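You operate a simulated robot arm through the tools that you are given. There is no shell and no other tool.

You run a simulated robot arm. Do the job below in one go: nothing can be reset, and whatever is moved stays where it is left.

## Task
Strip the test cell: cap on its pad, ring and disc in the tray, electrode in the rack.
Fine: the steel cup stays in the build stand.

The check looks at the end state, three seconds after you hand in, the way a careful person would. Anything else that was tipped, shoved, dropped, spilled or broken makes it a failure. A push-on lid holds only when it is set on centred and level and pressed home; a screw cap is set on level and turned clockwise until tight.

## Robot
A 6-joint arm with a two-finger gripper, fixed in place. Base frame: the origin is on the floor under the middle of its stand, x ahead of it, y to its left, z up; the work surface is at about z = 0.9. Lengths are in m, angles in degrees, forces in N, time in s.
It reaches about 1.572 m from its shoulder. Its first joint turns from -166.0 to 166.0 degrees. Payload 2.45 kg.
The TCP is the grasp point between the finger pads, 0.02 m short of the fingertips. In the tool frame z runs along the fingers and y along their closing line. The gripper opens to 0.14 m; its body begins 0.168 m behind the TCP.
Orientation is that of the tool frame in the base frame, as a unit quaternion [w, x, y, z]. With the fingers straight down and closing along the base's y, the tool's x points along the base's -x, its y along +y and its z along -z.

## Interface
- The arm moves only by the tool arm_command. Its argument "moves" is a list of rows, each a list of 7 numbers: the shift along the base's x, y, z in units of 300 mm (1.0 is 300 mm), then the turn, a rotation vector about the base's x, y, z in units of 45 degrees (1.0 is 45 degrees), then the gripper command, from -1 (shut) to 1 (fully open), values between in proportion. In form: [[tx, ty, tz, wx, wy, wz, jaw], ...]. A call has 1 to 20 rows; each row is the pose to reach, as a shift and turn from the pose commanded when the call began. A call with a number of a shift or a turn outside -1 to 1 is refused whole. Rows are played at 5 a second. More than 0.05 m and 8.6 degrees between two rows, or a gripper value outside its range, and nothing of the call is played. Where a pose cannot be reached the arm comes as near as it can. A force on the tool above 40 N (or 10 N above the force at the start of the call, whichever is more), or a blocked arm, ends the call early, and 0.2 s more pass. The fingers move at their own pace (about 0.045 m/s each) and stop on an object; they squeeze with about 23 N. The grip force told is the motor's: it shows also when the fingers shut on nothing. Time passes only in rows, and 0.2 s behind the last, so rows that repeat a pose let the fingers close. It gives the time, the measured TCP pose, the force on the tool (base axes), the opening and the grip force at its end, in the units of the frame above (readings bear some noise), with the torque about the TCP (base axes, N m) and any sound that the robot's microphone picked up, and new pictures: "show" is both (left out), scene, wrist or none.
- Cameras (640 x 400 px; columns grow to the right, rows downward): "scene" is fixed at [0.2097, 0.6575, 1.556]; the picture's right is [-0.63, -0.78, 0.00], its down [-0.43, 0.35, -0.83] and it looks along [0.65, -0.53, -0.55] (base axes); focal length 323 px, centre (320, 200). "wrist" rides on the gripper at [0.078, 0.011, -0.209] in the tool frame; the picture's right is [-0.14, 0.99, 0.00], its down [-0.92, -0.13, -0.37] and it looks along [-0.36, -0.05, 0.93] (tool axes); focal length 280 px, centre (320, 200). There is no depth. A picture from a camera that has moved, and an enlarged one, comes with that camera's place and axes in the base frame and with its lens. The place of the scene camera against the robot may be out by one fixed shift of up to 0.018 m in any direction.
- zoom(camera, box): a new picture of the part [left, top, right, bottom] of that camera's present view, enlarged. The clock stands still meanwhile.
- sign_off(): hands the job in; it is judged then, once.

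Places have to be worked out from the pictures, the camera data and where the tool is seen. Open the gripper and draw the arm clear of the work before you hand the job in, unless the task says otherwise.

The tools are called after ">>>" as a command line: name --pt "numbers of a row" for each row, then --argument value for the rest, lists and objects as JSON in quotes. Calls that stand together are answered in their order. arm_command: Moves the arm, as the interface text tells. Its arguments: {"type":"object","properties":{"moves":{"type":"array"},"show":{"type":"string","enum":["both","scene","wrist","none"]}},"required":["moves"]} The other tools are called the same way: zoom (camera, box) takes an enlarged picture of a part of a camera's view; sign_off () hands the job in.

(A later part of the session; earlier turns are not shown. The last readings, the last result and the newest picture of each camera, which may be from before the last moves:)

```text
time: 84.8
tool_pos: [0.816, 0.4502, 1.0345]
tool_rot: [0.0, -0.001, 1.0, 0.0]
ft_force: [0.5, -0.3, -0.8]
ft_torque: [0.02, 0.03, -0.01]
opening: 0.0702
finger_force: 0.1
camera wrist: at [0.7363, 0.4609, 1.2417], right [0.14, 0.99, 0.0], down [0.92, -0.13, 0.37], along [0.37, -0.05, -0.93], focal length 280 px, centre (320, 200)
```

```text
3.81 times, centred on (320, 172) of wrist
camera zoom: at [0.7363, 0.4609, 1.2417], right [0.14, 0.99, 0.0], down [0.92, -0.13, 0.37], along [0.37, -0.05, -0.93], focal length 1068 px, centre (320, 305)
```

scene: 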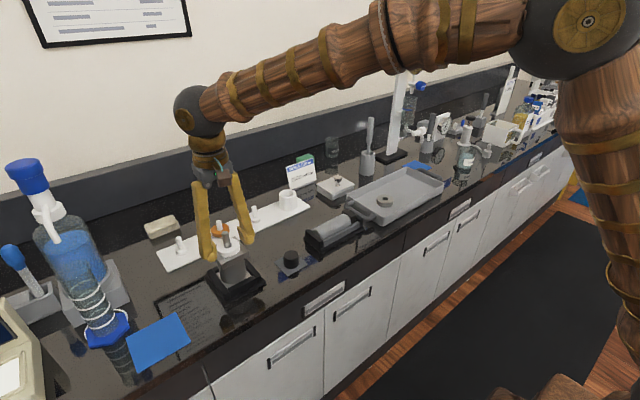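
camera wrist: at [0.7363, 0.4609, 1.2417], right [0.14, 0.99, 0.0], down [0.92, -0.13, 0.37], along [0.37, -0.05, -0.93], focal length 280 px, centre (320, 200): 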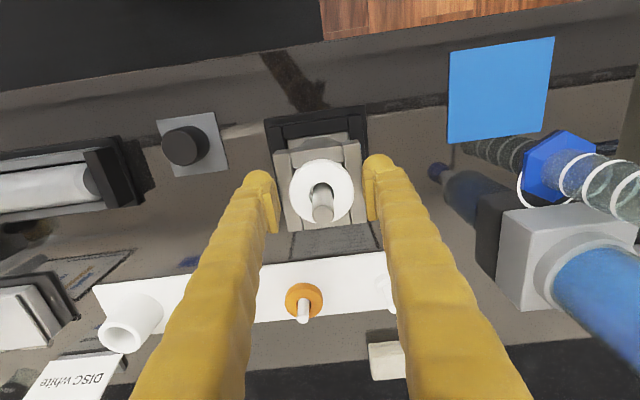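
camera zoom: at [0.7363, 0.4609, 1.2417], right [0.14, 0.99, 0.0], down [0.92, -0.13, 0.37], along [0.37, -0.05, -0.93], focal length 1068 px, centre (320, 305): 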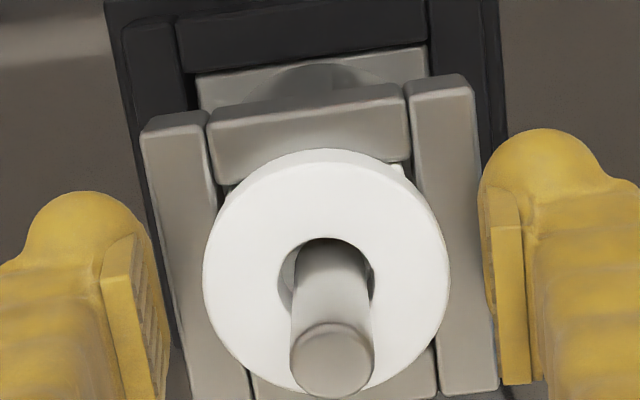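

Comparing apparent sizes in the two views puts the disc top at z 1.022 and the wall tops at about 1.005. I'll lower 2.5 mm more for a better bite and close.

>>> arm_command --pt "0 0 -0.004 0 0 0 0.0" --pt "0 0 -0.008 0 0 0 0.0" --pt "0 0 -0.008 0 0 0 -0.2" --pt "0 0 -0.008 0 0 0 -0.5" --pt "0 0 -0.008 0 0 0 -1" --pt "0 0 -0.008 0 0 0 -1" --show "scene"

>>> zoom --camera "scene" --box '[200, 215, 270, 275]'

```text
time: 86.2
tool_pos: [0.8145, 0.4511, 1.0316]
tool_rot: [0.0, 0.0, 1.0, 0.001]
ft_force: [2.2, -7.0, 34.9]
ft_torque: [-0.39, 0.06, -0.04]
opening: 0.0525
finger_force: 22.5
```

scene: 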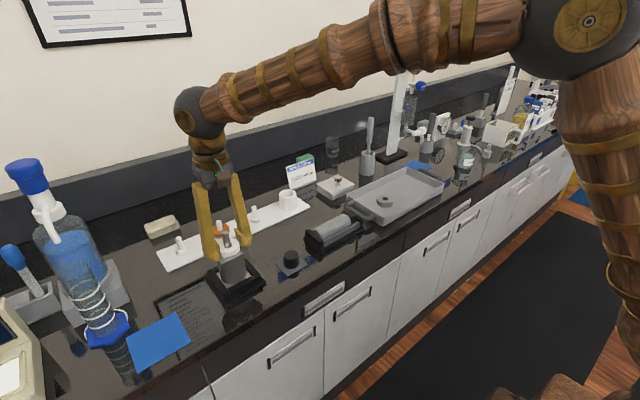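

```text
6.67 times, centred on (235, 245) of scene
camera zoom: at [0.2097, 0.6575, 1.556], right [-0.63, -0.78, 0.0], down [-0.43, 0.35, -0.83], along [0.65, -0.53, -0.55], focal length 2154 px, centre (887, -100)
```

zoom: 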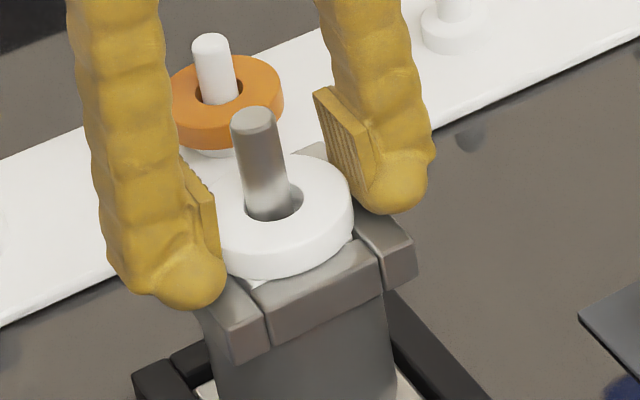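

The fingertips are resting on the cup walls (35 N up), so the walls are a bit higher than I judged. The disc is gripped at 52.5 mm, and I'll lift gently to unload and see whether it comes with the jaws.

>>> arm_command --pt "0 0 0.004 0 0 0 -1" --pt "0 0 0.009 0 0 0 -1" --pt "0 0 0.014 0 0 0 -1" --pt "0 0 0.02 0 0 0 -1" --pt "0 0 0.02 0 0 0 -1" --show "scene"

>>> zoom --camera "scene" --box '[200, 215, 270, 275]'

```text
time: 87.4
tool_pos: [0.8141, 0.4503, 1.0357]
tool_rot: [0.0, 0.0, 1.0, -0.001]
ft_force: [0.1, 0.1, -0.3]
ft_torque: [0.0, 0.01, -0.01]
opening: 0.0521
finger_force: 23.2
```

scene: 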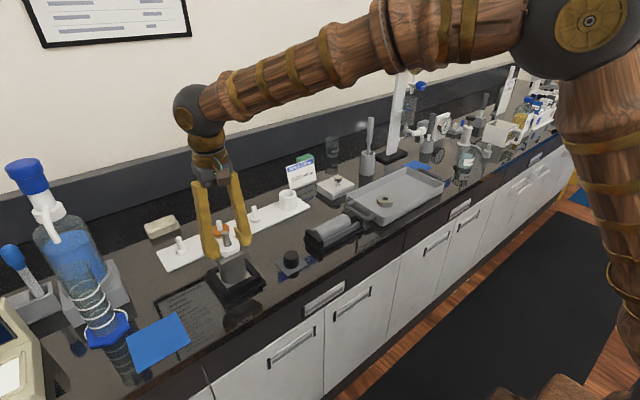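

```text
6.67 times, centred on (235, 245) of scene
camera zoom: at [0.2097, 0.6575, 1.556], right [-0.63, -0.78, 0.0], down [-0.43, 0.35, -0.83], along [0.65, -0.53, -0.55], focal length 2154 px, centre (887, -100)
```

zoom: 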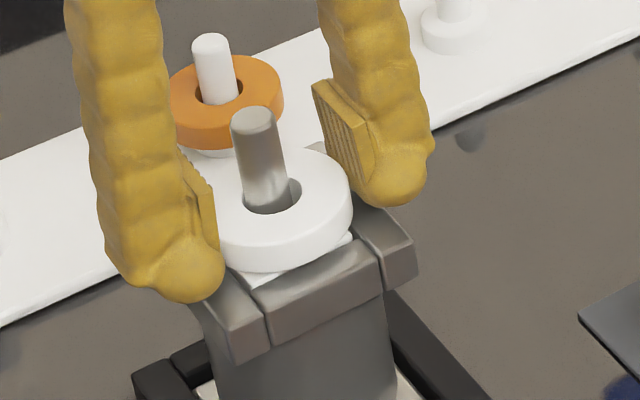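

The disc is coming up level with the jaws, and the white square flange stays in the pocket. Lifting further.

>>> arm_command --pt "0 0 0.01 0 0 0 -1" --pt "0 0 0.025 0 0 0 -1" --pt "0 0 0.045 0 0 0 -1" --pt "0 0 0.07 0 0 0 -1" --pt "0 0 0.07 0 0 0 -1" --show "scene"

>>> zoom --camera "scene" --box '[200, 210, 270, 270]'

```text
time: 88.6
tool_pos: [0.8139, 0.4512, 1.0571]
tool_rot: [0.0, 0.0, 1.0, 0.0]
ft_force: [0.4, -0.5, -0.8]
ft_torque: [-0.05, 0.01, -0.02]
opening: 0.0524
finger_force: 22.4
```

scene: 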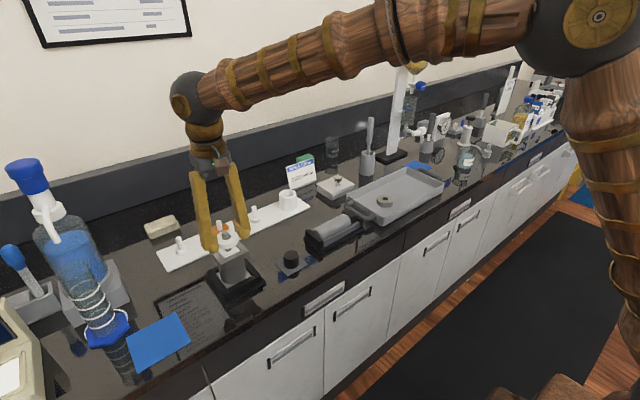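

```text
6.67 times, centred on (235, 240) of scene
camera zoom: at [0.2097, 0.6575, 1.556], right [-0.63, -0.78, 0.0], down [-0.43, 0.35, -0.83], along [0.65, -0.53, -0.55], focal length 2154 px, centre (887, -67)
```

zoom: 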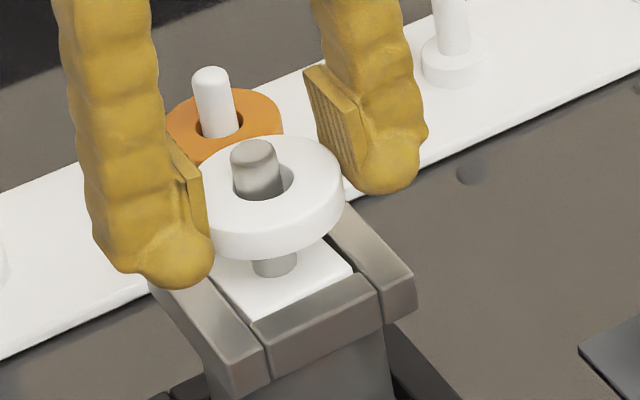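

The disc is rising freely over the stem. I'll raise it clear and set off to the tray.

>>> arm_command --pt "0 0 0.08 0 0 0 -1" --pt "0 0 0.2 0 0 0 -1" --pt "0 0 0.31 0 0 0 -1" --pt "0 -0.05 0.36 0 0 0 -1" --pt "0 -0.18 0.36 0 0 0 -1" --pt "0 -0.33 0.36 0 0 0 -1" --pt "0 -0.48 0.36 0 0 0 -1" --pt "0 -0.63 0.36 0 0 0 -1" --pt "0 -0.78 0.36 0 0 0 -1" --pt "0 -0.93 0.36 0 0 0 -1" --show "scene"

```text
time: 90.8
tool_pos: [0.8115, 0.1676, 1.1636]
tool_rot: [0.0, 0.001, 1.0, 0.0]
ft_force: [-0.8, 0.4, -0.4]
ft_torque: [0.02, 0.03, 0.0]
opening: 0.0523
finger_force: 22.6
```

scene: 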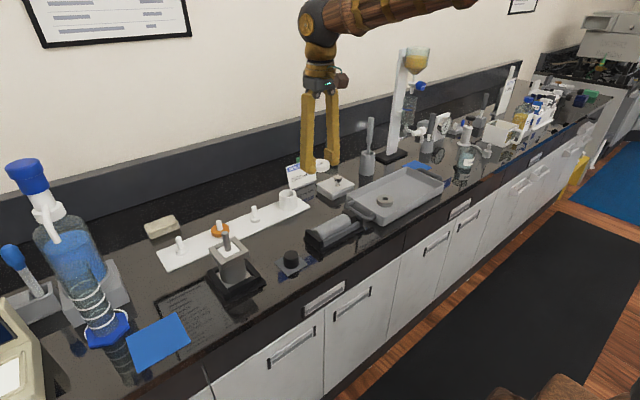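

The disc is held and the electrode remains in the cup. Continuing to the tray.

>>> arm_command --pt "0 -0.15 0 0 0 0 -1" --pt "0 -0.3 0 0 0 0 -1" --pt "0 -0.45 0 0 0 0 -1" --pt "0 -0.6 0 0 0 0 -1" --pt "0 -0.75 0 0 0 0 -1" --pt "0 -0.9 0 0 0 0 -1" --pt "0 -1.0 0 0 0 0 -1" --show "none"

```text
time: 92.4
tool_pos: [0.8129, -0.1272, 1.1634]
tool_rot: [0.0, 0.0, 1.0, 0.0]
ft_force: [-0.5, -0.1, -0.4]
ft_torque: [0.0, 0.02, -0.02]
opening: 0.0523
finger_force: 22.6
```

I'll move on to y≈-0.255, beyond the ring, and lower into the tray.

>>> arm_command --pt "0 -0.15 0 0 0 0 -1" --pt "0 -0.3 0 0 0 0 -1" --pt "0 -0.417 -0.03 0 0 0 -1" --pt "0 -0.417 -0.16 0 0 0 -1" --pt "0 -0.417 -0.3 0 0 0 -1" --pt "0 -0.417 -0.44 0 0 0 -1" --pt "0 -0.417 -0.58 0 0 0 -1" --pt "0 -0.417 -0.68 0 0 0 -1" --pt "0 -0.417 -0.73 0 0 0 -1" --pt "0 -0.417 -0.73 0 0 0 -1" --show "both"

>>> zoom --camera "scene" --box '[340, 140, 460, 230]'

```text
time: 94.6
tool_pos: [0.8146, -0.2537, 0.9454]
tool_rot: [0.0, 0.0, 1.0, 0.0]
ft_force: [0.7, 0.3, -0.4]
ft_torque: [0.01, -0.01, 0.0]
opening: 0.0525
finger_force: 22.8
camera wrist: at [0.7352, -0.2428, 1.1538], right [0.14, 0.99, 0.0], down [0.92, -0.13, 0.37], along [0.36, -0.05, -0.93], focal length 280 px, centre (320, 200)
```

scene: 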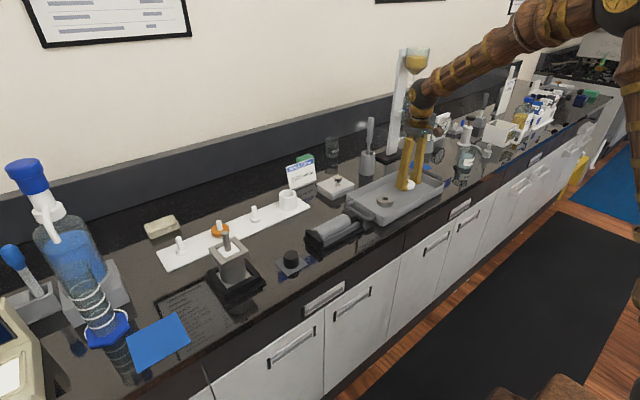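
wrist: 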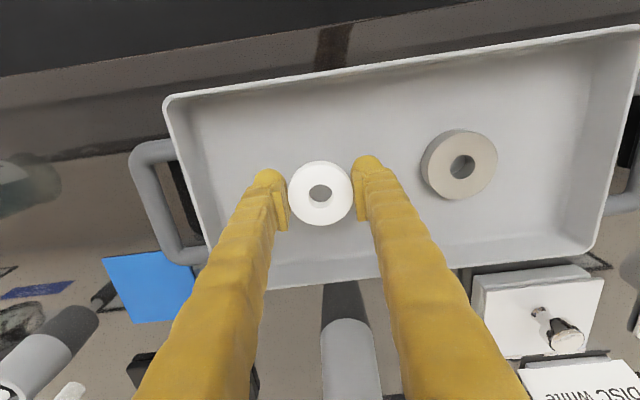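

```text
4.44 times, centred on (400, 185) of scene
camera zoom: at [0.2097, 0.6575, 1.556], right [-0.63, -0.78, 0.0], down [-0.43, 0.35, -0.83], along [0.65, -0.53, -0.55], focal length 1436 px, centre (-36, 267)
```

zoom: 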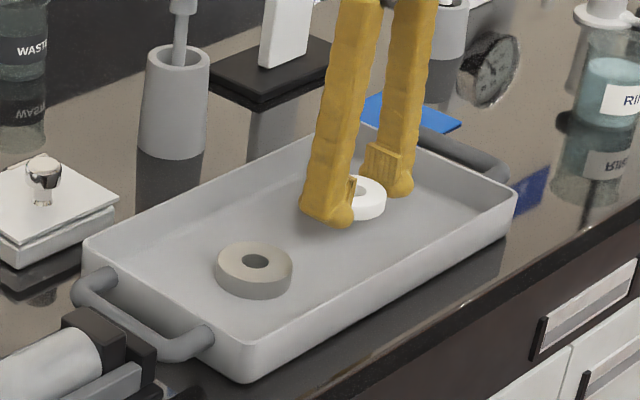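

The disc hangs between the jaws, clear of the ring and the walls. I'll lower to just above the known floor contact height, then creep.

>>> arm_command --pt "0 0 -0.02 0 0 0 -1" --pt "0 0 -0.04 0 0 0 -1" --pt "0 0 -0.055 0 0 0 -1" --pt "0 0 -0.062 0 0 0 -1" --pt "0 0 -0.066 0 0 0 -1" --pt "0 0 -0.066 0 0 0 -1" --show "none"

```text
time: 96.0
tool_pos: [0.8143, -0.2531, 0.9273]
tool_rot: [0.0, 0.0, 1.0, 0.0]
ft_force: [-0.2, -0.6, -0.7]
ft_torque: [-0.03, 0.0, 0.04]
opening: 0.0523
finger_force: 22.7
```

>>> arm_command --pt "0 0 -0.003 0 0 0 -1" --pt "0 0 -0.006 0 0 0 -1" --pt "0 0 -0.009 0 0 0 -1" --pt "0 0 -0.012 0 0 0 -1" --pt "0 0 -0.012 0 0 0 -1" --show "none"

```text
time: 97.2
tool_pos: [0.8153, -0.2537, 0.9224]
tool_rot: [0.0, 0.0, 1.0, 0.0]
ft_force: [-2.3, 3.0, 7.8]
ft_torque: [0.01, 0.06, -0.02]
opening: 0.0524
finger_force: 22.7
```

Contact at 7.8 N. I'll ease up half a millimetre, open gently and rise.

>>> arm_command --pt "0 0 0.002 0 0 0 -1" --pt "0 0 0.002 0 0 0 -0.2" --pt "0 0 0.002 0 0 0 0.0" --pt "0 0 0.002 0 0 0 0.05" --pt "0 0 0.002 0 0 0 0.05" --pt "0 0 0.03 0 0 0 0.05" --pt "0 0 0.1 0 0 0 0.05" --pt "0 0 0.22 0 0 0 0.05" --pt "0 0 0.37 0 0 0 0.05" --pt "0 0 0.52 0 0 0 0.05" --pt "0 0 0.67 0 0 0 0.05" --pt "0 0 0.82 0 0 0 0.05" --show "both"

>>> zoom --camera "scene" --box '[340, 150, 450, 230]'

```text
time: 99.8
tool_pos: [0.8163, -0.2551, 1.171]
tool_rot: [0.0, 0.001, 1.0, 0.001]
ft_force: [0.1, 0.0, -0.3]
ft_torque: [0.03, 0.02, 0.03]
opening: 0.0735
finger_force: 0.0
camera wrist: at [0.7378, -0.2438, 1.3782], right [0.14, 0.99, 0.0], down [0.92, -0.13, 0.37], along [0.36, -0.05, -0.93], focal length 280 px, centre (320, 200)
```

scene: 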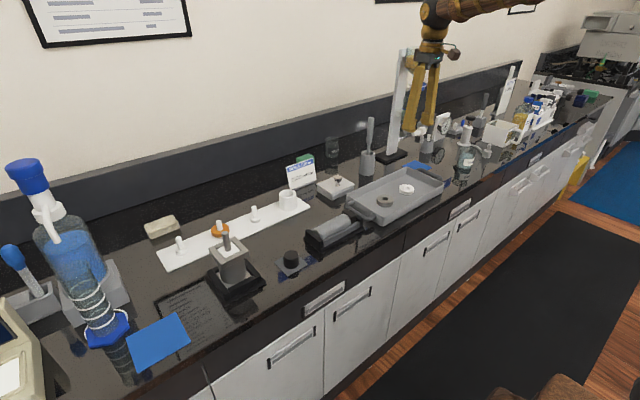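
wrist: 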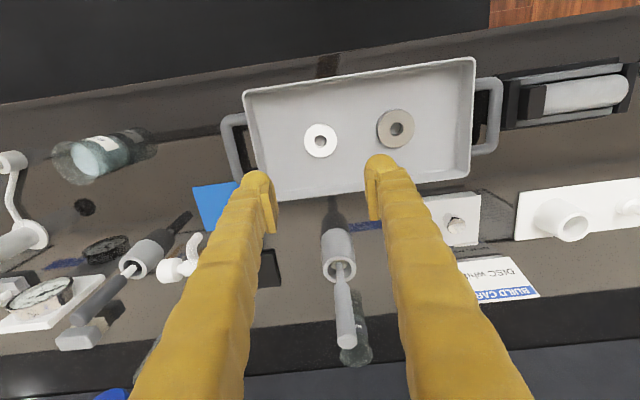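

```text
5.00 times, centred on (395, 190) of scene
camera zoom: at [0.2097, 0.6575, 1.556], right [-0.63, -0.78, 0.0], down [-0.43, 0.35, -0.83], along [0.65, -0.53, -0.55], focal length 1616 px, centre (-55, 250)
```

zoom: 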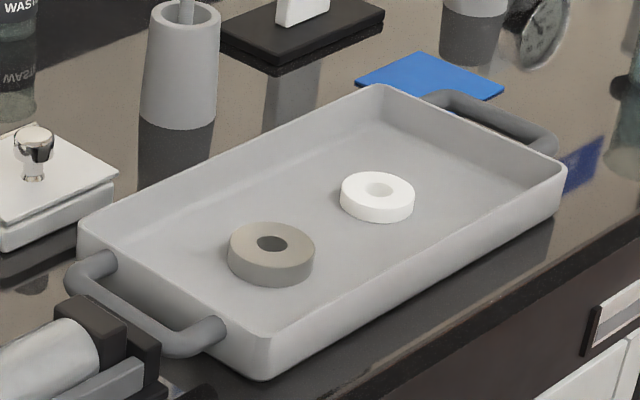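

Both ring and disc lie flat in the tray. Before leaving I'll zoom on the disc I just released: its known position under the tool lets me calibrate the wrist camera for the tight electrode-to-tube fit.

>>> zoom --camera "wrist" --box '[296, 116, 344, 164]'

>>> zoom --camera "wrist" --box '[520, 180, 640, 255]'

```text
8.33 times, centred on (320, 140) of wrist
camera zoom: at [0.7378, -0.2438, 1.3782], right [0.14, 0.99, 0.0], down [0.92, -0.13, 0.37], along [0.36, -0.05, -0.93], focal length 2337 px, centre (320, 700)
```

zoom: 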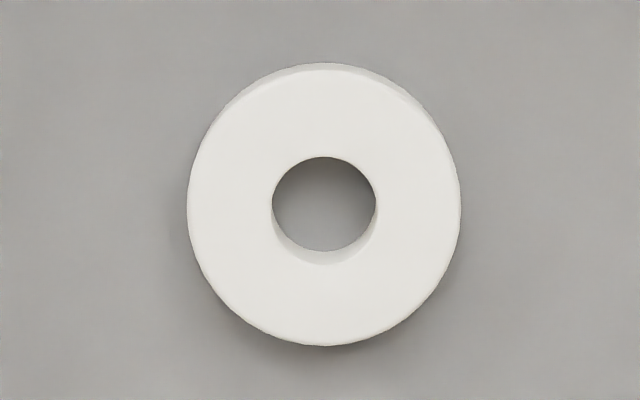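

```text
5.33 times, centred on (580, 218) of wrist
camera zoom: at [0.7378, -0.2438, 1.3782], right [0.14, 0.99, 0.0], down [0.92, -0.13, 0.37], along [0.36, -0.05, -0.93], focal length 1495 px, centre (-1067, 107)
```

zoom: 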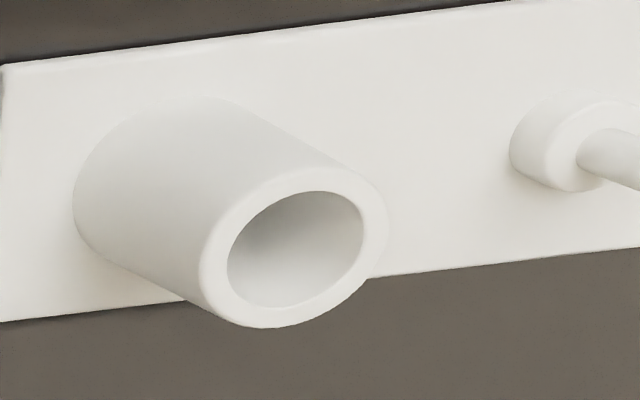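

The disc sits where the camera model predicts, to within about 1 mm, so the calibration holds. I'll return toward the cell for the electrode.

>>> arm_command --pt "0 0.15 0.03 0 0 0 0.0" --pt "0 0.3 0.03 0 0 0 -0.1" --pt "0 0.45 0.03 0 0 0 -0.2" --pt "0 0.6 0.03 0 0 0 -0.2" --pt "0 0.75 0.03 0 0 0 -0.2" --pt "0 0.9 0.03 0 0 0 -0.2" --pt "0 1.0 0.03 0 0 0 -0.2" --show "none"

```text
time: 101.4
tool_pos: [0.8179, 0.047, 1.1788]
tool_rot: [0.0, 0.001, 1.0, 0.0]
ft_force: [-0.1, 0.0, 0.1]
ft_torque: [-0.01, -0.01, 0.03]
opening: 0.0558
finger_force: 0.2
```

On the way I'll stop above the tube on the rack plate to measure its centre precisely.

>>> arm_command --pt "0.1 0.1 0.02 0 0 0 -0.2" --pt "0.22 0.2 0.02 0 0 0 -0.2" --pt "0.35 0.28 0.02 0 0 0 -0.2" --pt "0.48 0.35 0.02 0 0 0 -0.2" --pt "0.6 0.35 0.02 0 0 0 -0.2" --pt "0.61 0.35 0.02 0 0 0 -0.2" --pt "0.61 0.35 0.02 0 0 0 -0.2" --show "both"

>>> zoom --camera "wrist" --box '[280, 100, 360, 180]'

```text
time: 103.0
tool_pos: [0.9976, 0.1524, 1.1846]
tool_rot: [0.001, 0.001, 1.0, 0.0]
ft_force: [0.4, -0.3, 0.5]
ft_torque: [0.03, -0.01, 0.0]
opening: 0.0558
finger_force: 0.0
camera wrist: at [0.9187, 0.163, 1.3912], right [0.14, 0.99, 0.0], down [0.92, -0.13, 0.37], along [0.36, -0.05, -0.93], focal length 280 px, centre (320, 200)
```

scene: 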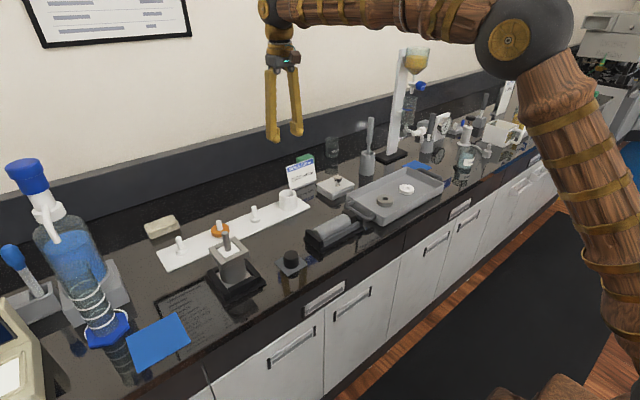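
wrist: 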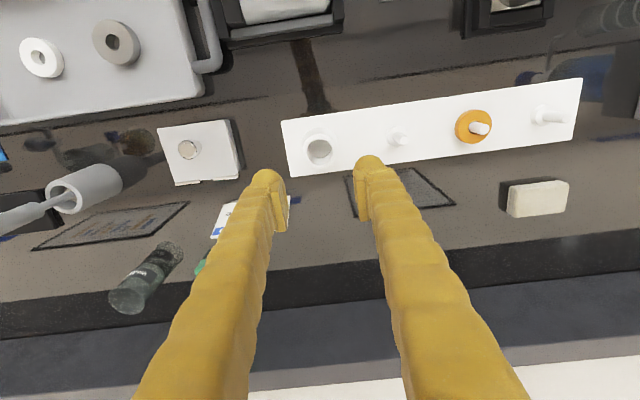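

```text
5.00 times, centred on (320, 140) of wrist
camera zoom: at [0.9187, 0.163, 1.3912], right [0.14, 0.99, 0.0], down [0.92, -0.13, 0.37], along [0.36, -0.05, -0.93], focal length 1402 px, centre (320, 500)
```

zoom: 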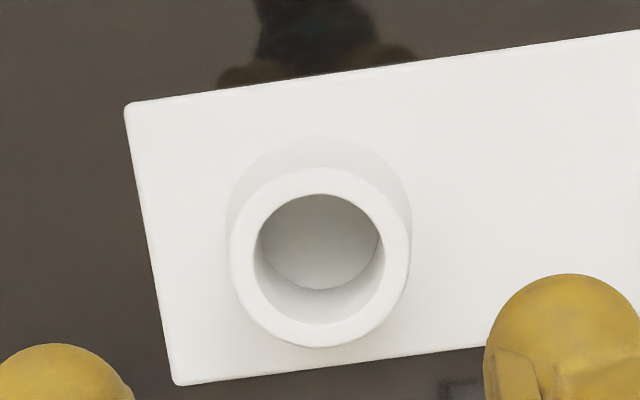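

The tube top comes out at z≈0.954 with centre (1.007, 0.151), outer ≈56 mm and bore ≈41 mm. I'll move directly over it and go lower to refine.

>>> arm_command --pt "0.02 -0.002 -0.1 0 0 0 -0.2" --pt "0.035 -0.004 -0.2 0 0 0 -0.2" --pt "0.035 -0.004 -0.3 0 0 0 -0.2" --pt "0.035 -0.004 -0.4 0 0 0 -0.2" --pt "0.035 -0.004 -0.4 0 0 0 -0.2" --show "wrist"

>>> zoom --camera "wrist" --box '[270, 130, 370, 220]'

```text
time: 104.2
tool_pos: [1.0075, 0.1487, 1.0627]
tool_rot: [-0.001, 0.0, 1.0, 0.0]
ft_force: [0.6, 0.2, -0.9]
ft_torque: [0.0, -0.05, -0.01]
opening: 0.0561
finger_force: 0.0
camera wrist: at [0.9289, 0.1597, 1.2718], right [0.14, 0.99, 0.0], down [0.92, -0.13, 0.37], along [0.36, -0.05, -0.93], focal length 280 px, centre (320, 200)
```

wrist: 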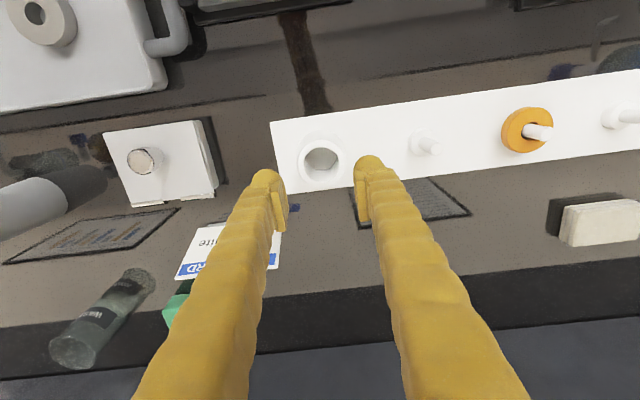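

```text
4.44 times, centred on (320, 175) of wrist
camera zoom: at [0.9289, 0.1597, 1.2718], right [0.14, 0.99, 0.0], down [0.92, -0.13, 0.37], along [0.36, -0.05, -0.93], focal length 1246 px, centre (320, 311)
```

zoom: 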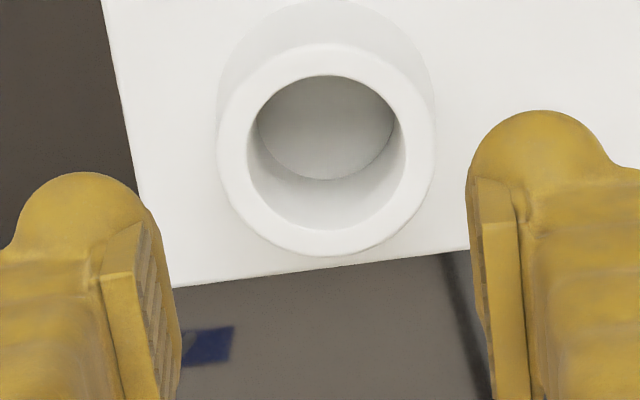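

Combining the views, the tube centre is at (1.007, 0.1503), its rim at z≈0.955. Now I'll go up and over to the cell to take the electrode by its stem.

>>> arm_command --pt "0 0 0.16 0 0 0 -0.2" --pt "0 0 0.32 0 0 0 -0.2" --pt "-0.05 0.08 0.42 0 0 0 -0.2" --pt "-0.15 0.19 0.42 0 0 0 -0.2" --pt "-0.25 0.3 0.42 0 0 0 -0.2" --pt "-0.35 0.42 0.42 0 0 0 -0.2" --pt "-0.45 0.54 0.42 0 0 0 -0.2" --pt "-0.54 0.66 0.42 0 0 0 -0.2" --pt "-0.6 0.78 0.42 0 0 0 -0.2" --pt "-0.64 0.9 0.42 0 0 0 -0.2" --pt "-0.64 0.99 0.4 0 0 0 -0.2" --pt "-0.64 0.99 0.3 0 0 0 -0.2" --show "both"

>>> zoom --camera "wrist" --box '[270, 90, 370, 190]'

>>> zoom --camera "scene" --box '[205, 225, 265, 275]'

```text
time: 106.8
tool_pos: [0.8163, 0.4468, 1.1541]
tool_rot: [0.0, -0.001, 1.0, 0.002]
ft_force: [0.6, -0.4, -0.1]
ft_torque: [0.05, 0.0, -0.01]
opening: 0.056
finger_force: 0.1
camera wrist: at [0.7362, 0.458, 1.3615], right [0.14, 0.99, 0.0], down [0.92, -0.13, 0.37], along [0.37, -0.05, -0.93], focal length 280 px, centre (320, 200)
```

scene: 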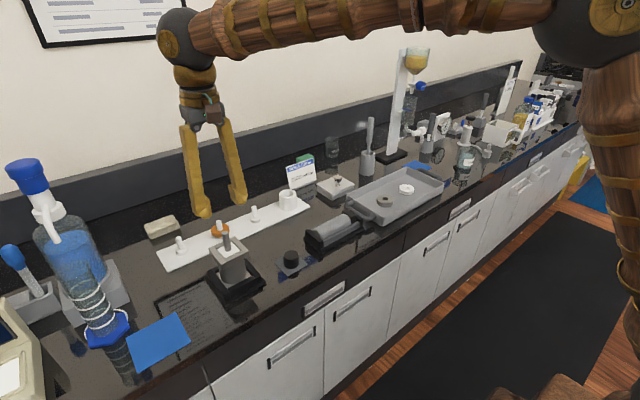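
wrist: 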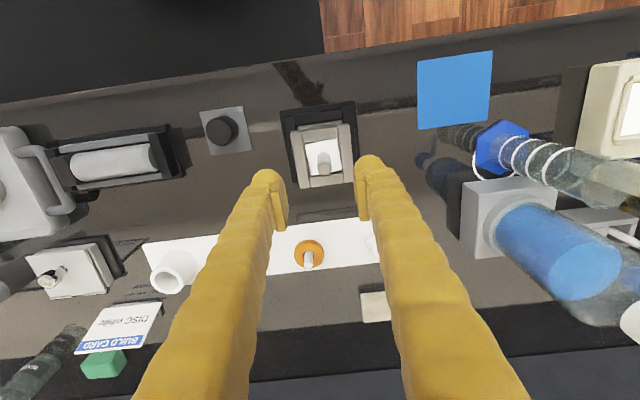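

```text
4.00 times, centred on (320, 140) of wrist
camera zoom: at [0.7362, 0.458, 1.3615], right [0.14, 0.99, 0.0], down [0.92, -0.13, 0.37], along [0.37, -0.05, -0.93], focal length 1122 px, centre (320, 440)
```

zoom: 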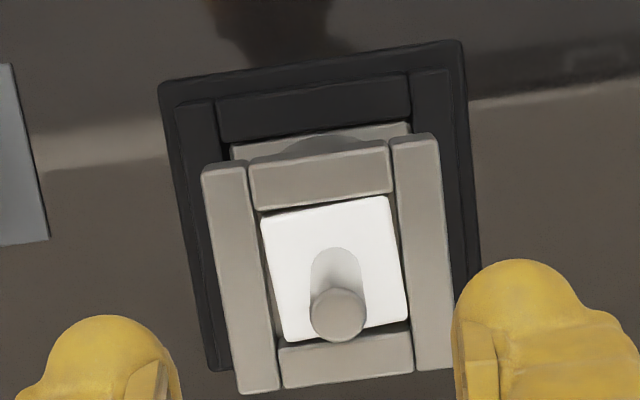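

```text
8.00 times, centred on (235, 250) of scene
camera zoom: at [0.2097, 0.6575, 1.556], right [-0.63, -0.78, 0.0], down [-0.43, 0.35, -0.83], along [0.65, -0.53, -0.55], focal length 2585 px, centre (1000, -200)
```

zoom: 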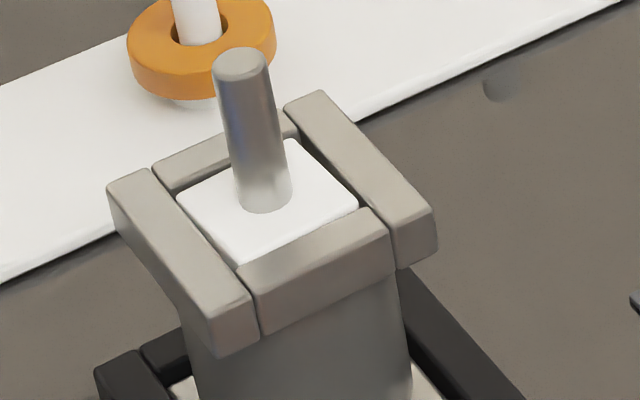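

The electrode's stem stands at (0.8156, 0.4517) with its top near z 1.064, and the white flange sits in the pocket. I'll correct y by 4.7 mm and lower to TCP 1.042 around the stem.

>>> arm_command --pt "0 0.0157 0 0 0 0 -0.2" --pt "0 0.0157 -0.1 0 0 0 -0.2" --pt "0 0.0157 -0.22 0 0 0 -0.2" --pt "0 0.0157 -0.32 0 0 0 -0.2" --pt "0 0.0157 -0.374 0 0 0 -0.2" --pt "0 0.0157 -0.374 0 0 0 -0.2" --show "both"

>>> zoom --camera "wrist" --box '[260, 120, 380, 220]'

>>> zoom --camera "scene" --box '[200, 215, 270, 275]'

```text
time: 108.2
tool_pos: [0.8167, 0.4525, 1.0417]
tool_rot: [-0.001, 0.0, 1.0, 0.0]
ft_force: [0.2, 0.6, 0.7]
ft_torque: [-0.01, 0.0, 0.05]
opening: 0.0559
finger_force: 0.0
camera wrist: at [0.7373, 0.4629, 1.2495], right [0.14, 0.99, 0.0], down [0.92, -0.13, 0.37], along [0.37, -0.05, -0.93], focal length 280 px, centre (320, 200)
```

scene: 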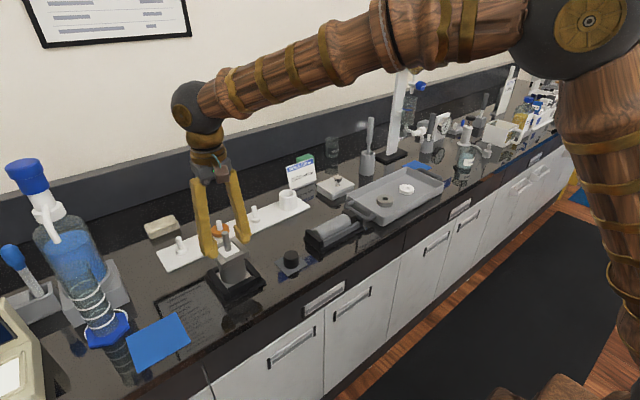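
wrist: 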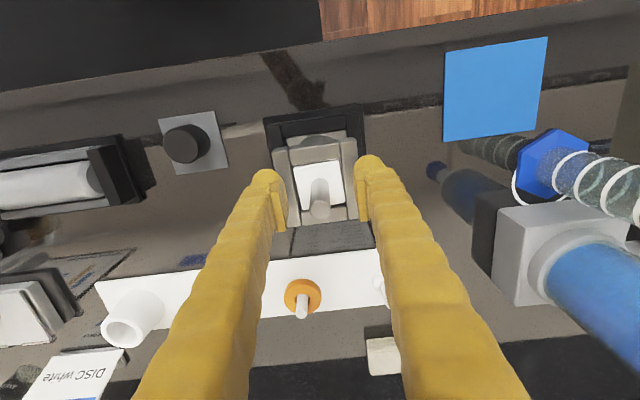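

```text
4.00 times, centred on (320, 170) of wrist
camera zoom: at [0.7373, 0.4629, 1.2495], right [0.14, 0.99, 0.0], down [0.92, -0.13, 0.37], along [0.37, -0.05, -0.93], focal length 1122 px, centre (320, 320)
```

zoom: 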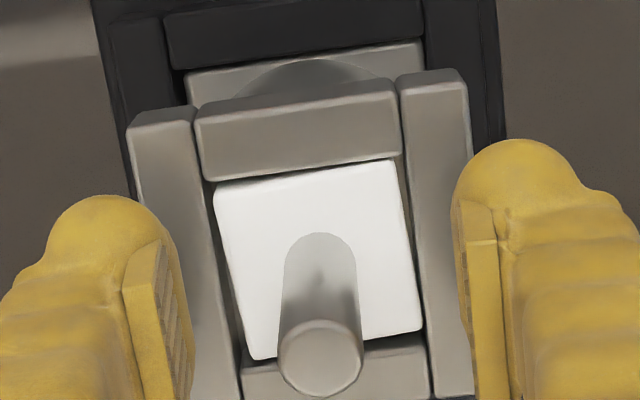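

```text
6.67 times, centred on (235, 245) of scene
camera zoom: at [0.2097, 0.6575, 1.556], right [-0.63, -0.78, 0.0], down [-0.43, 0.35, -0.83], along [0.65, -0.53, -0.55], focal length 2154 px, centre (887, -100)
```

zoom: 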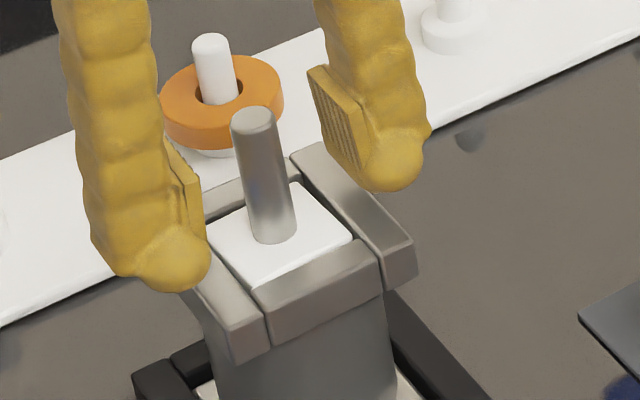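

The stem is centred in y but sits about 2 mm ahead of the tool axis in x. I'll shift +2 mm and close on it.

>>> arm_command --pt "0.0067 0 0 0 0 0 -0.2" --pt "0.0067 0 0 0 0 0 -0.4" --pt "0.0067 0 0 0 0 0 -0.6" --pt "0.0067 0 0 0 0 0 -0.8" --pt "0.0067 0 0 0 0 0 -1" --pt "0.0067 0 0 0 0 0 -1" --pt "0.0067 0 0 0 0 0 -1" --show "both"

>>> zoom --camera "wrist" --box '[260, 120, 380, 220]'

```text
time: 109.8
tool_pos: [0.8179, 0.4521, 1.0404]
tool_rot: [0.0, 0.0, 1.0, 0.001]
ft_force: [-0.8, -2.7, -0.3]
ft_torque: [-0.03, 0.01, -0.01]
opening: 0.0147
finger_force: 23.0
camera wrist: at [0.7392, 0.4635, 1.2493], right [0.14, 0.99, 0.0], down [0.92, -0.13, 0.37], along [0.36, -0.05, -0.93], focal length 280 px, centre (320, 200)
```

scene: 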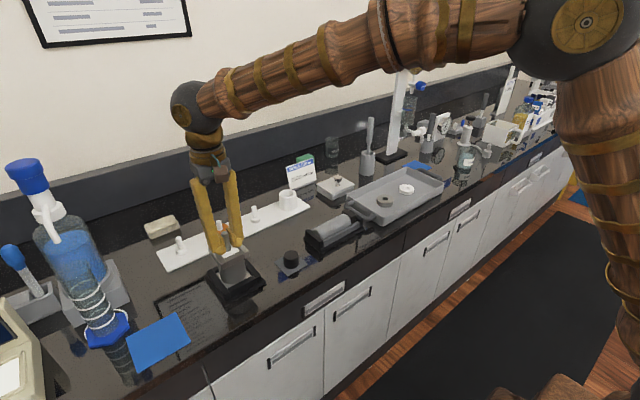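
wrist: 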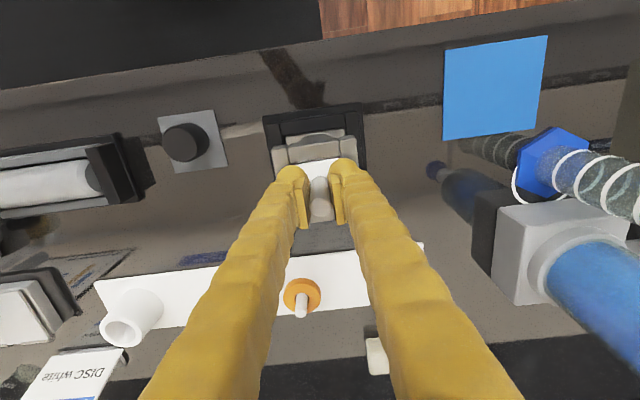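

```text
4.00 times, centred on (320, 170) of wrist
camera zoom: at [0.7392, 0.4635, 1.2493], right [0.14, 0.99, 0.0], down [0.92, -0.13, 0.37], along [0.36, -0.05, -0.93], focal length 1122 px, centre (320, 320)
```

zoom: 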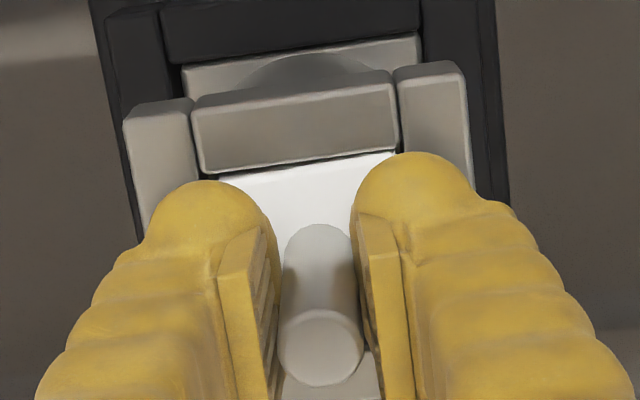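

The stem is gripped at 14.7 mm. I'll draw the electrode straight up out of the cup, slowly.

>>> arm_command --pt "0 0 0.01 0 0 0 -1" --pt "0 0 0.025 0 0 0 -1" --pt "0 0 0.05 0 0 0 -1" --pt "0 0 0.08 0 0 0 -1" --pt "0 0 0.12 0 0 0 -1" --pt "0 0 0.17 0 0 0 -1" --pt "0 0 0.23 0 0 0 -1" --pt "0 0 0.3 0 0 0 -1" --pt "0 0 0.38 0 0 0 -1" --pt "0 0 0.45 0 0 0 -1" --pt "0 0 0.45 0 0 0 -1" --show "both"

>>> zoom --camera "scene" --box '[190, 170, 280, 300]'

>>> zoom --camera "wrist" --box '[260, 120, 380, 220]'

```text
time: 112.2
tool_pos: [0.818, 0.4517, 1.1772]
tool_rot: [-0.001, 0.0, 1.0, 0.0]
ft_force: [0.6, 0.7, -3.6]
ft_torque: [0.0, 0.01, 0.03]
opening: 0.0148
finger_force: 23.0
camera wrist: at [0.7382, 0.4624, 1.3851], right [0.14, 0.99, 0.0], down [0.92, -0.13, 0.37], along [0.36, -0.05, -0.93], focal length 280 px, centre (320, 200)
```

scene: 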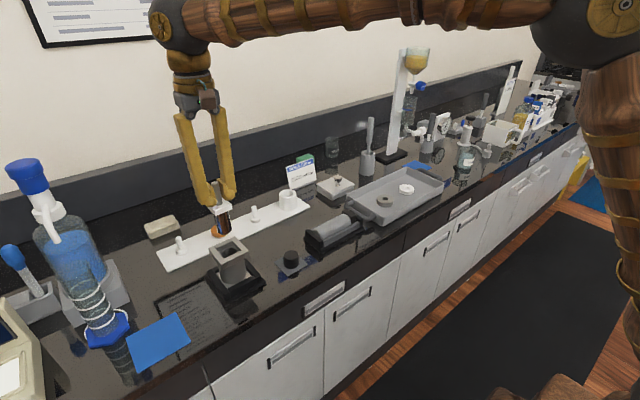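
wrist: 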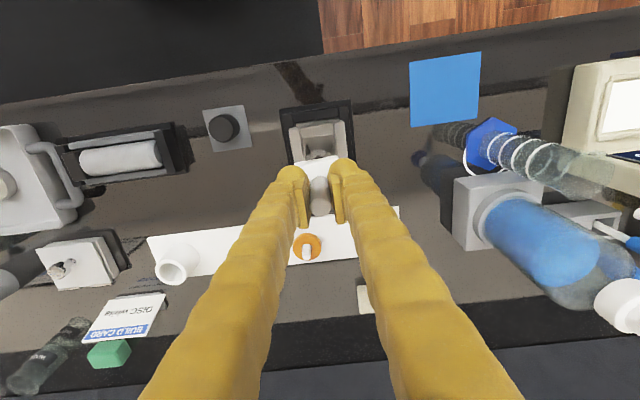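

```text
3.08 times, centred on (235, 235) of scene
camera zoom: at [0.2097, 0.6575, 1.556], right [-0.63, -0.78, 0.0], down [-0.43, 0.35, -0.83], along [0.65, -0.53, -0.55], focal length 994 px, centre (582, 92)
```

zoom: 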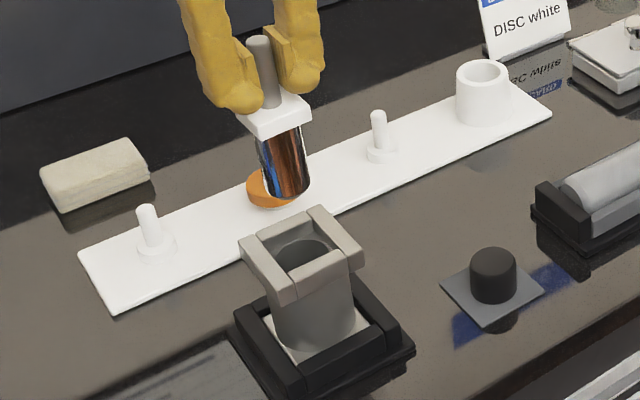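

```text
4.00 times, centred on (320, 170) of wrist
camera zoom: at [0.7382, 0.4624, 1.3851], right [0.14, 0.99, 0.0], down [0.92, -0.13, 0.37], along [0.36, -0.05, -0.93], focal length 1122 px, centre (320, 320)
```

zoom: 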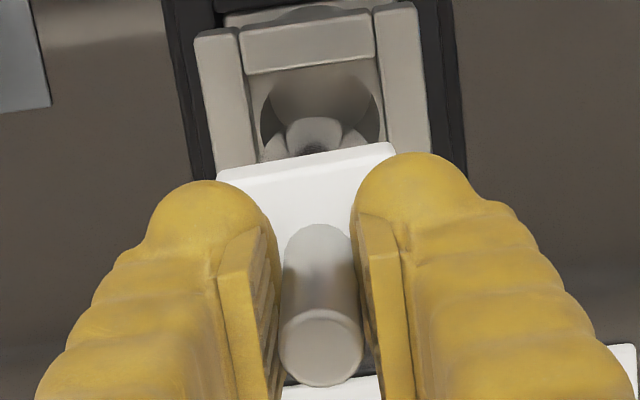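

The electrode is out and vertical, and the cup stays in its stand. The rod measures about 36.5 mm against the tube's 41 mm bore. I'll carry it high over the rack plate toward the tube.

>>> arm_command --pt "0.07 -0.1 0.0 0 0 0 -1" --pt "0.15 -0.215 0.0 0 0 0 -1" --pt "0.23 -0.33 0.0 0 0 0 -1" --pt "0.31 -0.445 0.0 0 0 0 -1" --pt "0.39 -0.56 0.0 0 0 0 -1" --pt "0.47 -0.675 0.0 0 0 0 -1" --pt "0.55 -0.79 0.0 0 0 0 -1" --pt "0.6357 -0.9 0.0 0 0 0 -1" --pt "0.6357 -0.933 0.0 0 0 0 -1" --pt "0.6357 -0.933 0.0 0 0 0 -1" --show "scene"

```text
time: 114.4
tool_pos: [1.0093, 0.1714, 1.1781]
tool_rot: [0.0, 0.0, 1.0, 0.0]
ft_force: [0.7, -0.2, -3.3]
ft_torque: [0.0, 0.0, 0.02]
opening: 0.0146
finger_force: 23.3
```

scene: 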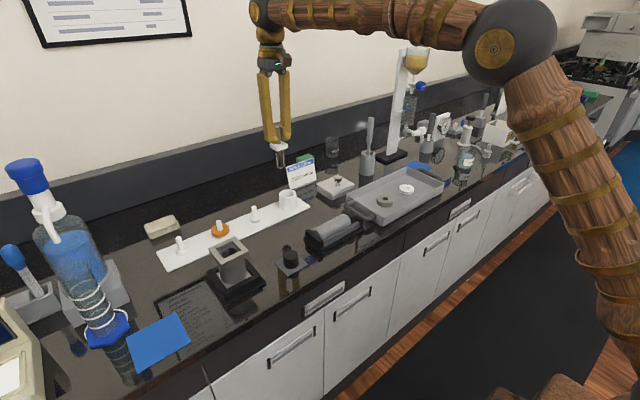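

Now I'll take the last 2 cm in y and descend until the rod end is a couple of centimetres above the tube rim, to check alignment from both cameras.

>>> arm_command --pt "0 -0.0677 0 0 0 0 -1" --pt "0 -0.0677 -0.1 0 0 0 -1" --pt "0 -0.0677 -0.2 0 0 0 -1" --pt "0 -0.0677 -0.28 0 0 0 -1" --pt "0 -0.0677 -0.28 0 0 0 -1" --show "both"

>>> zoom --camera "scene" --box '[260, 150, 320, 220]'

>>> zoom --camera "wrist" --box '[260, 110, 380, 220]'

```text
time: 115.6
tool_pos: [1.0123, 0.1516, 1.0931]
tool_rot: [0.0, 0.0, 1.0, 0.0]
ft_force: [-0.1, -0.9, -2.6]
ft_torque: [0.02, 0.02, -0.02]
opening: 0.0147
finger_force: 22.5
camera wrist: at [0.9313, 0.1626, 1.3008], right [0.14, 0.99, 0.0], down [0.92, -0.13, 0.37], along [0.37, -0.05, -0.93], focal length 280 px, centre (320, 200)
```

scene: 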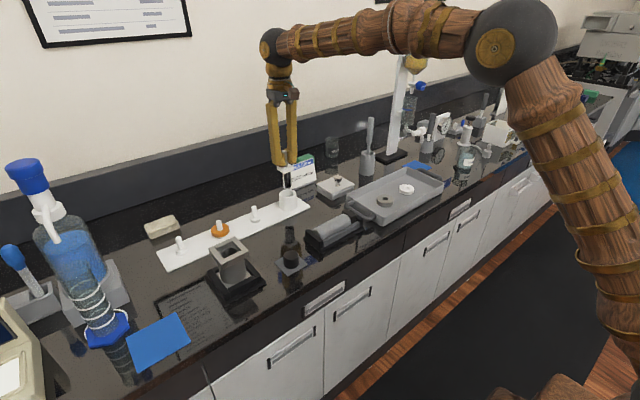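
wrist: 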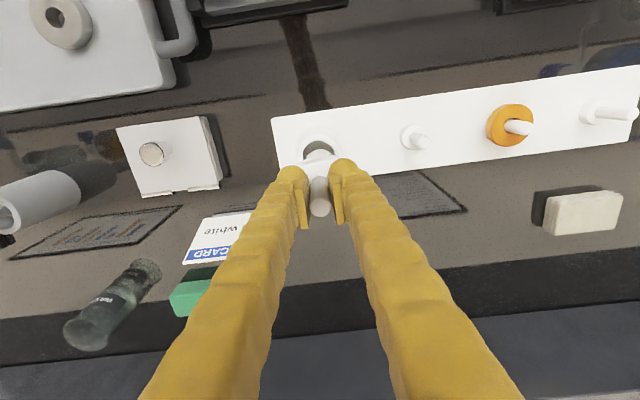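

```text
5.71 times, centred on (290, 185) of scene
camera zoom: at [0.2097, 0.6575, 1.556], right [-0.63, -0.78, 0.0], down [-0.43, 0.35, -0.83], along [0.65, -0.53, -0.55], focal length 1846 px, centre (491, 286)
```

zoom: 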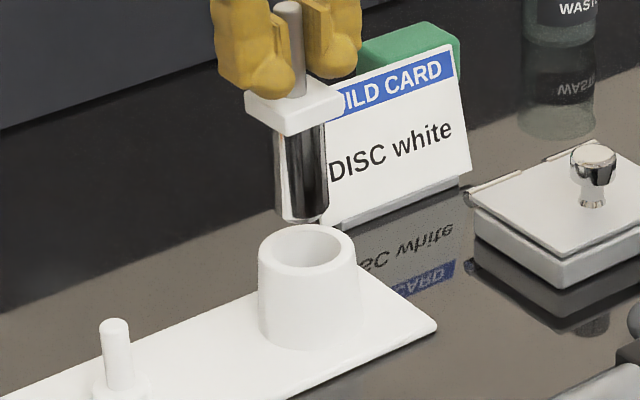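

```text
3.64 times, centred on (320, 165) of wrist
camera zoom: at [0.9313, 0.1626, 1.3008], right [0.14, 0.99, 0.0], down [0.92, -0.13, 0.37], along [0.37, -0.05, -0.93], focal length 1020 px, centre (320, 327)
```

zoom: 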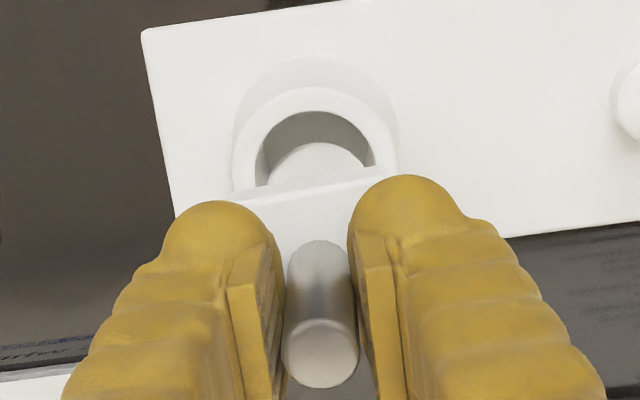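

>>> zoom --camera "scene" --box '[272, 160, 308, 216]'

>>> zoom --camera "wrist" --box '[290, 120, 350, 180]'

```text
7.14 times, centred on (290, 188) of scene
camera zoom: at [0.2097, 0.6575, 1.556], right [-0.63, -0.78, 0.0], down [-0.43, 0.35, -0.83], along [0.65, -0.53, -0.55], focal length 2308 px, centre (534, 286)
```

zoom: 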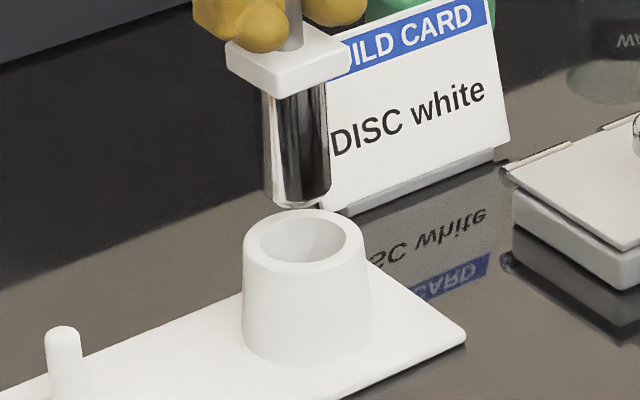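

```text
6.67 times, centred on (320, 150) of wrist
camera zoom: at [0.9313, 0.1626, 1.3008], right [0.14, 0.99, 0.0], down [0.92, -0.13, 0.37], along [0.37, -0.05, -0.93], focal length 1869 px, centre (320, 533)
```

zoom: 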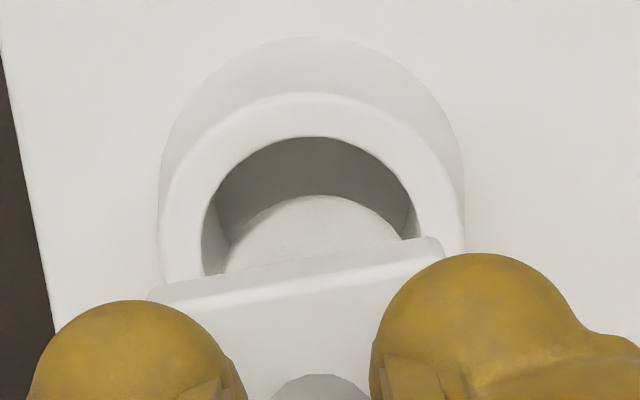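

The rod end is visible over the bore: it needs to go about 1.5 mm toward -x and 0.8 mm toward -y. I'll apply that and lower until just above the rim, then re-check.

>>> arm_command --pt "-0.005 -0.0027 0 0 0 0 -1" --pt "-0.005 -0.0027 -0.03 0 0 0 -1" --pt "-0.005 -0.0027 -0.055 0 0 0 -1" --pt "-0.005 -0.0027 -0.07 0 0 0 -1" --pt "-0.005 -0.0027 -0.07 0 0 0 -1" --show "both"

>>> zoom --camera "scene" --box '[272, 165, 308, 215]'

>>> zoom --camera "wrist" --box '[290, 125, 350, 185]'

```text
time: 116.8
tool_pos: [1.0077, 0.1508, 1.0715]
tool_rot: [0.0, 0.001, 1.0, 0.0]
ft_force: [0.6, -0.1, -3.7]
ft_torque: [-0.01, 0.0, 0.0]
opening: 0.0147
finger_force: 22.9
camera wrist: at [0.9282, 0.1619, 1.2793], right [0.14, 0.99, 0.0], down [0.92, -0.13, 0.37], along [0.36, -0.05, -0.93], focal length 280 px, centre (320, 200)
```

scene: 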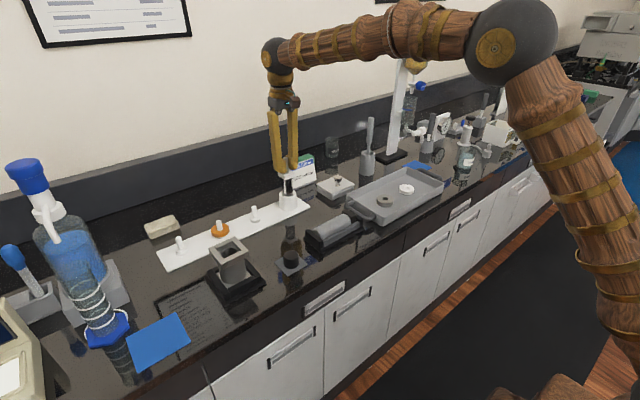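
wrist: 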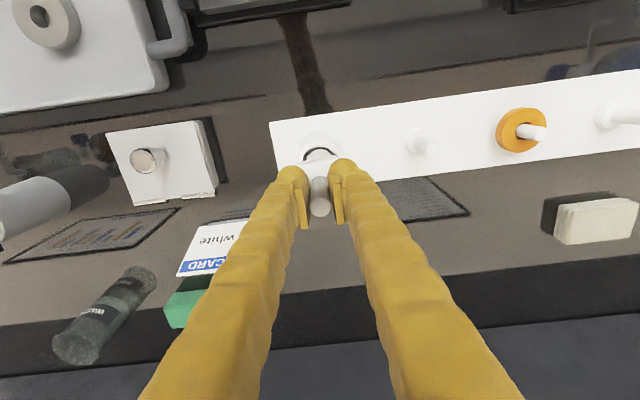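

```text
8.00 times, centred on (290, 190) of scene
camera zoom: at [0.2097, 0.6575, 1.556], right [-0.63, -0.78, 0.0], down [-0.43, 0.35, -0.83], along [0.65, -0.53, -0.55], focal length 2585 px, centre (560, 280)
```

zoom: 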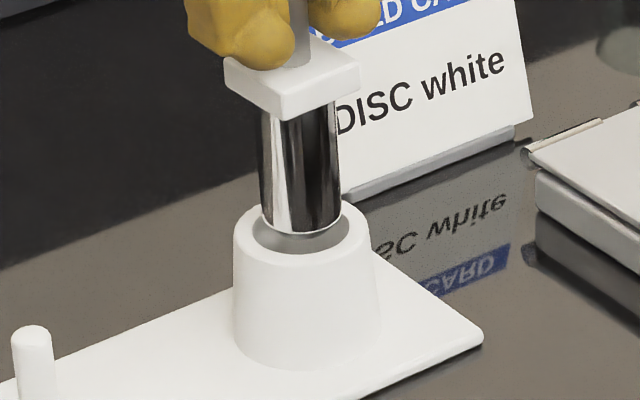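

```text
6.67 times, centred on (320, 155) of wrist
camera zoom: at [0.9282, 0.1619, 1.2793], right [0.14, 0.99, 0.0], down [0.92, -0.13, 0.37], along [0.36, -0.05, -0.93], focal length 1869 px, centre (320, 500)
```

zoom: 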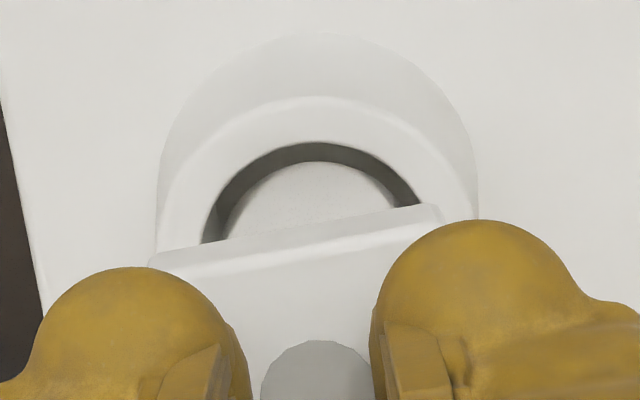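

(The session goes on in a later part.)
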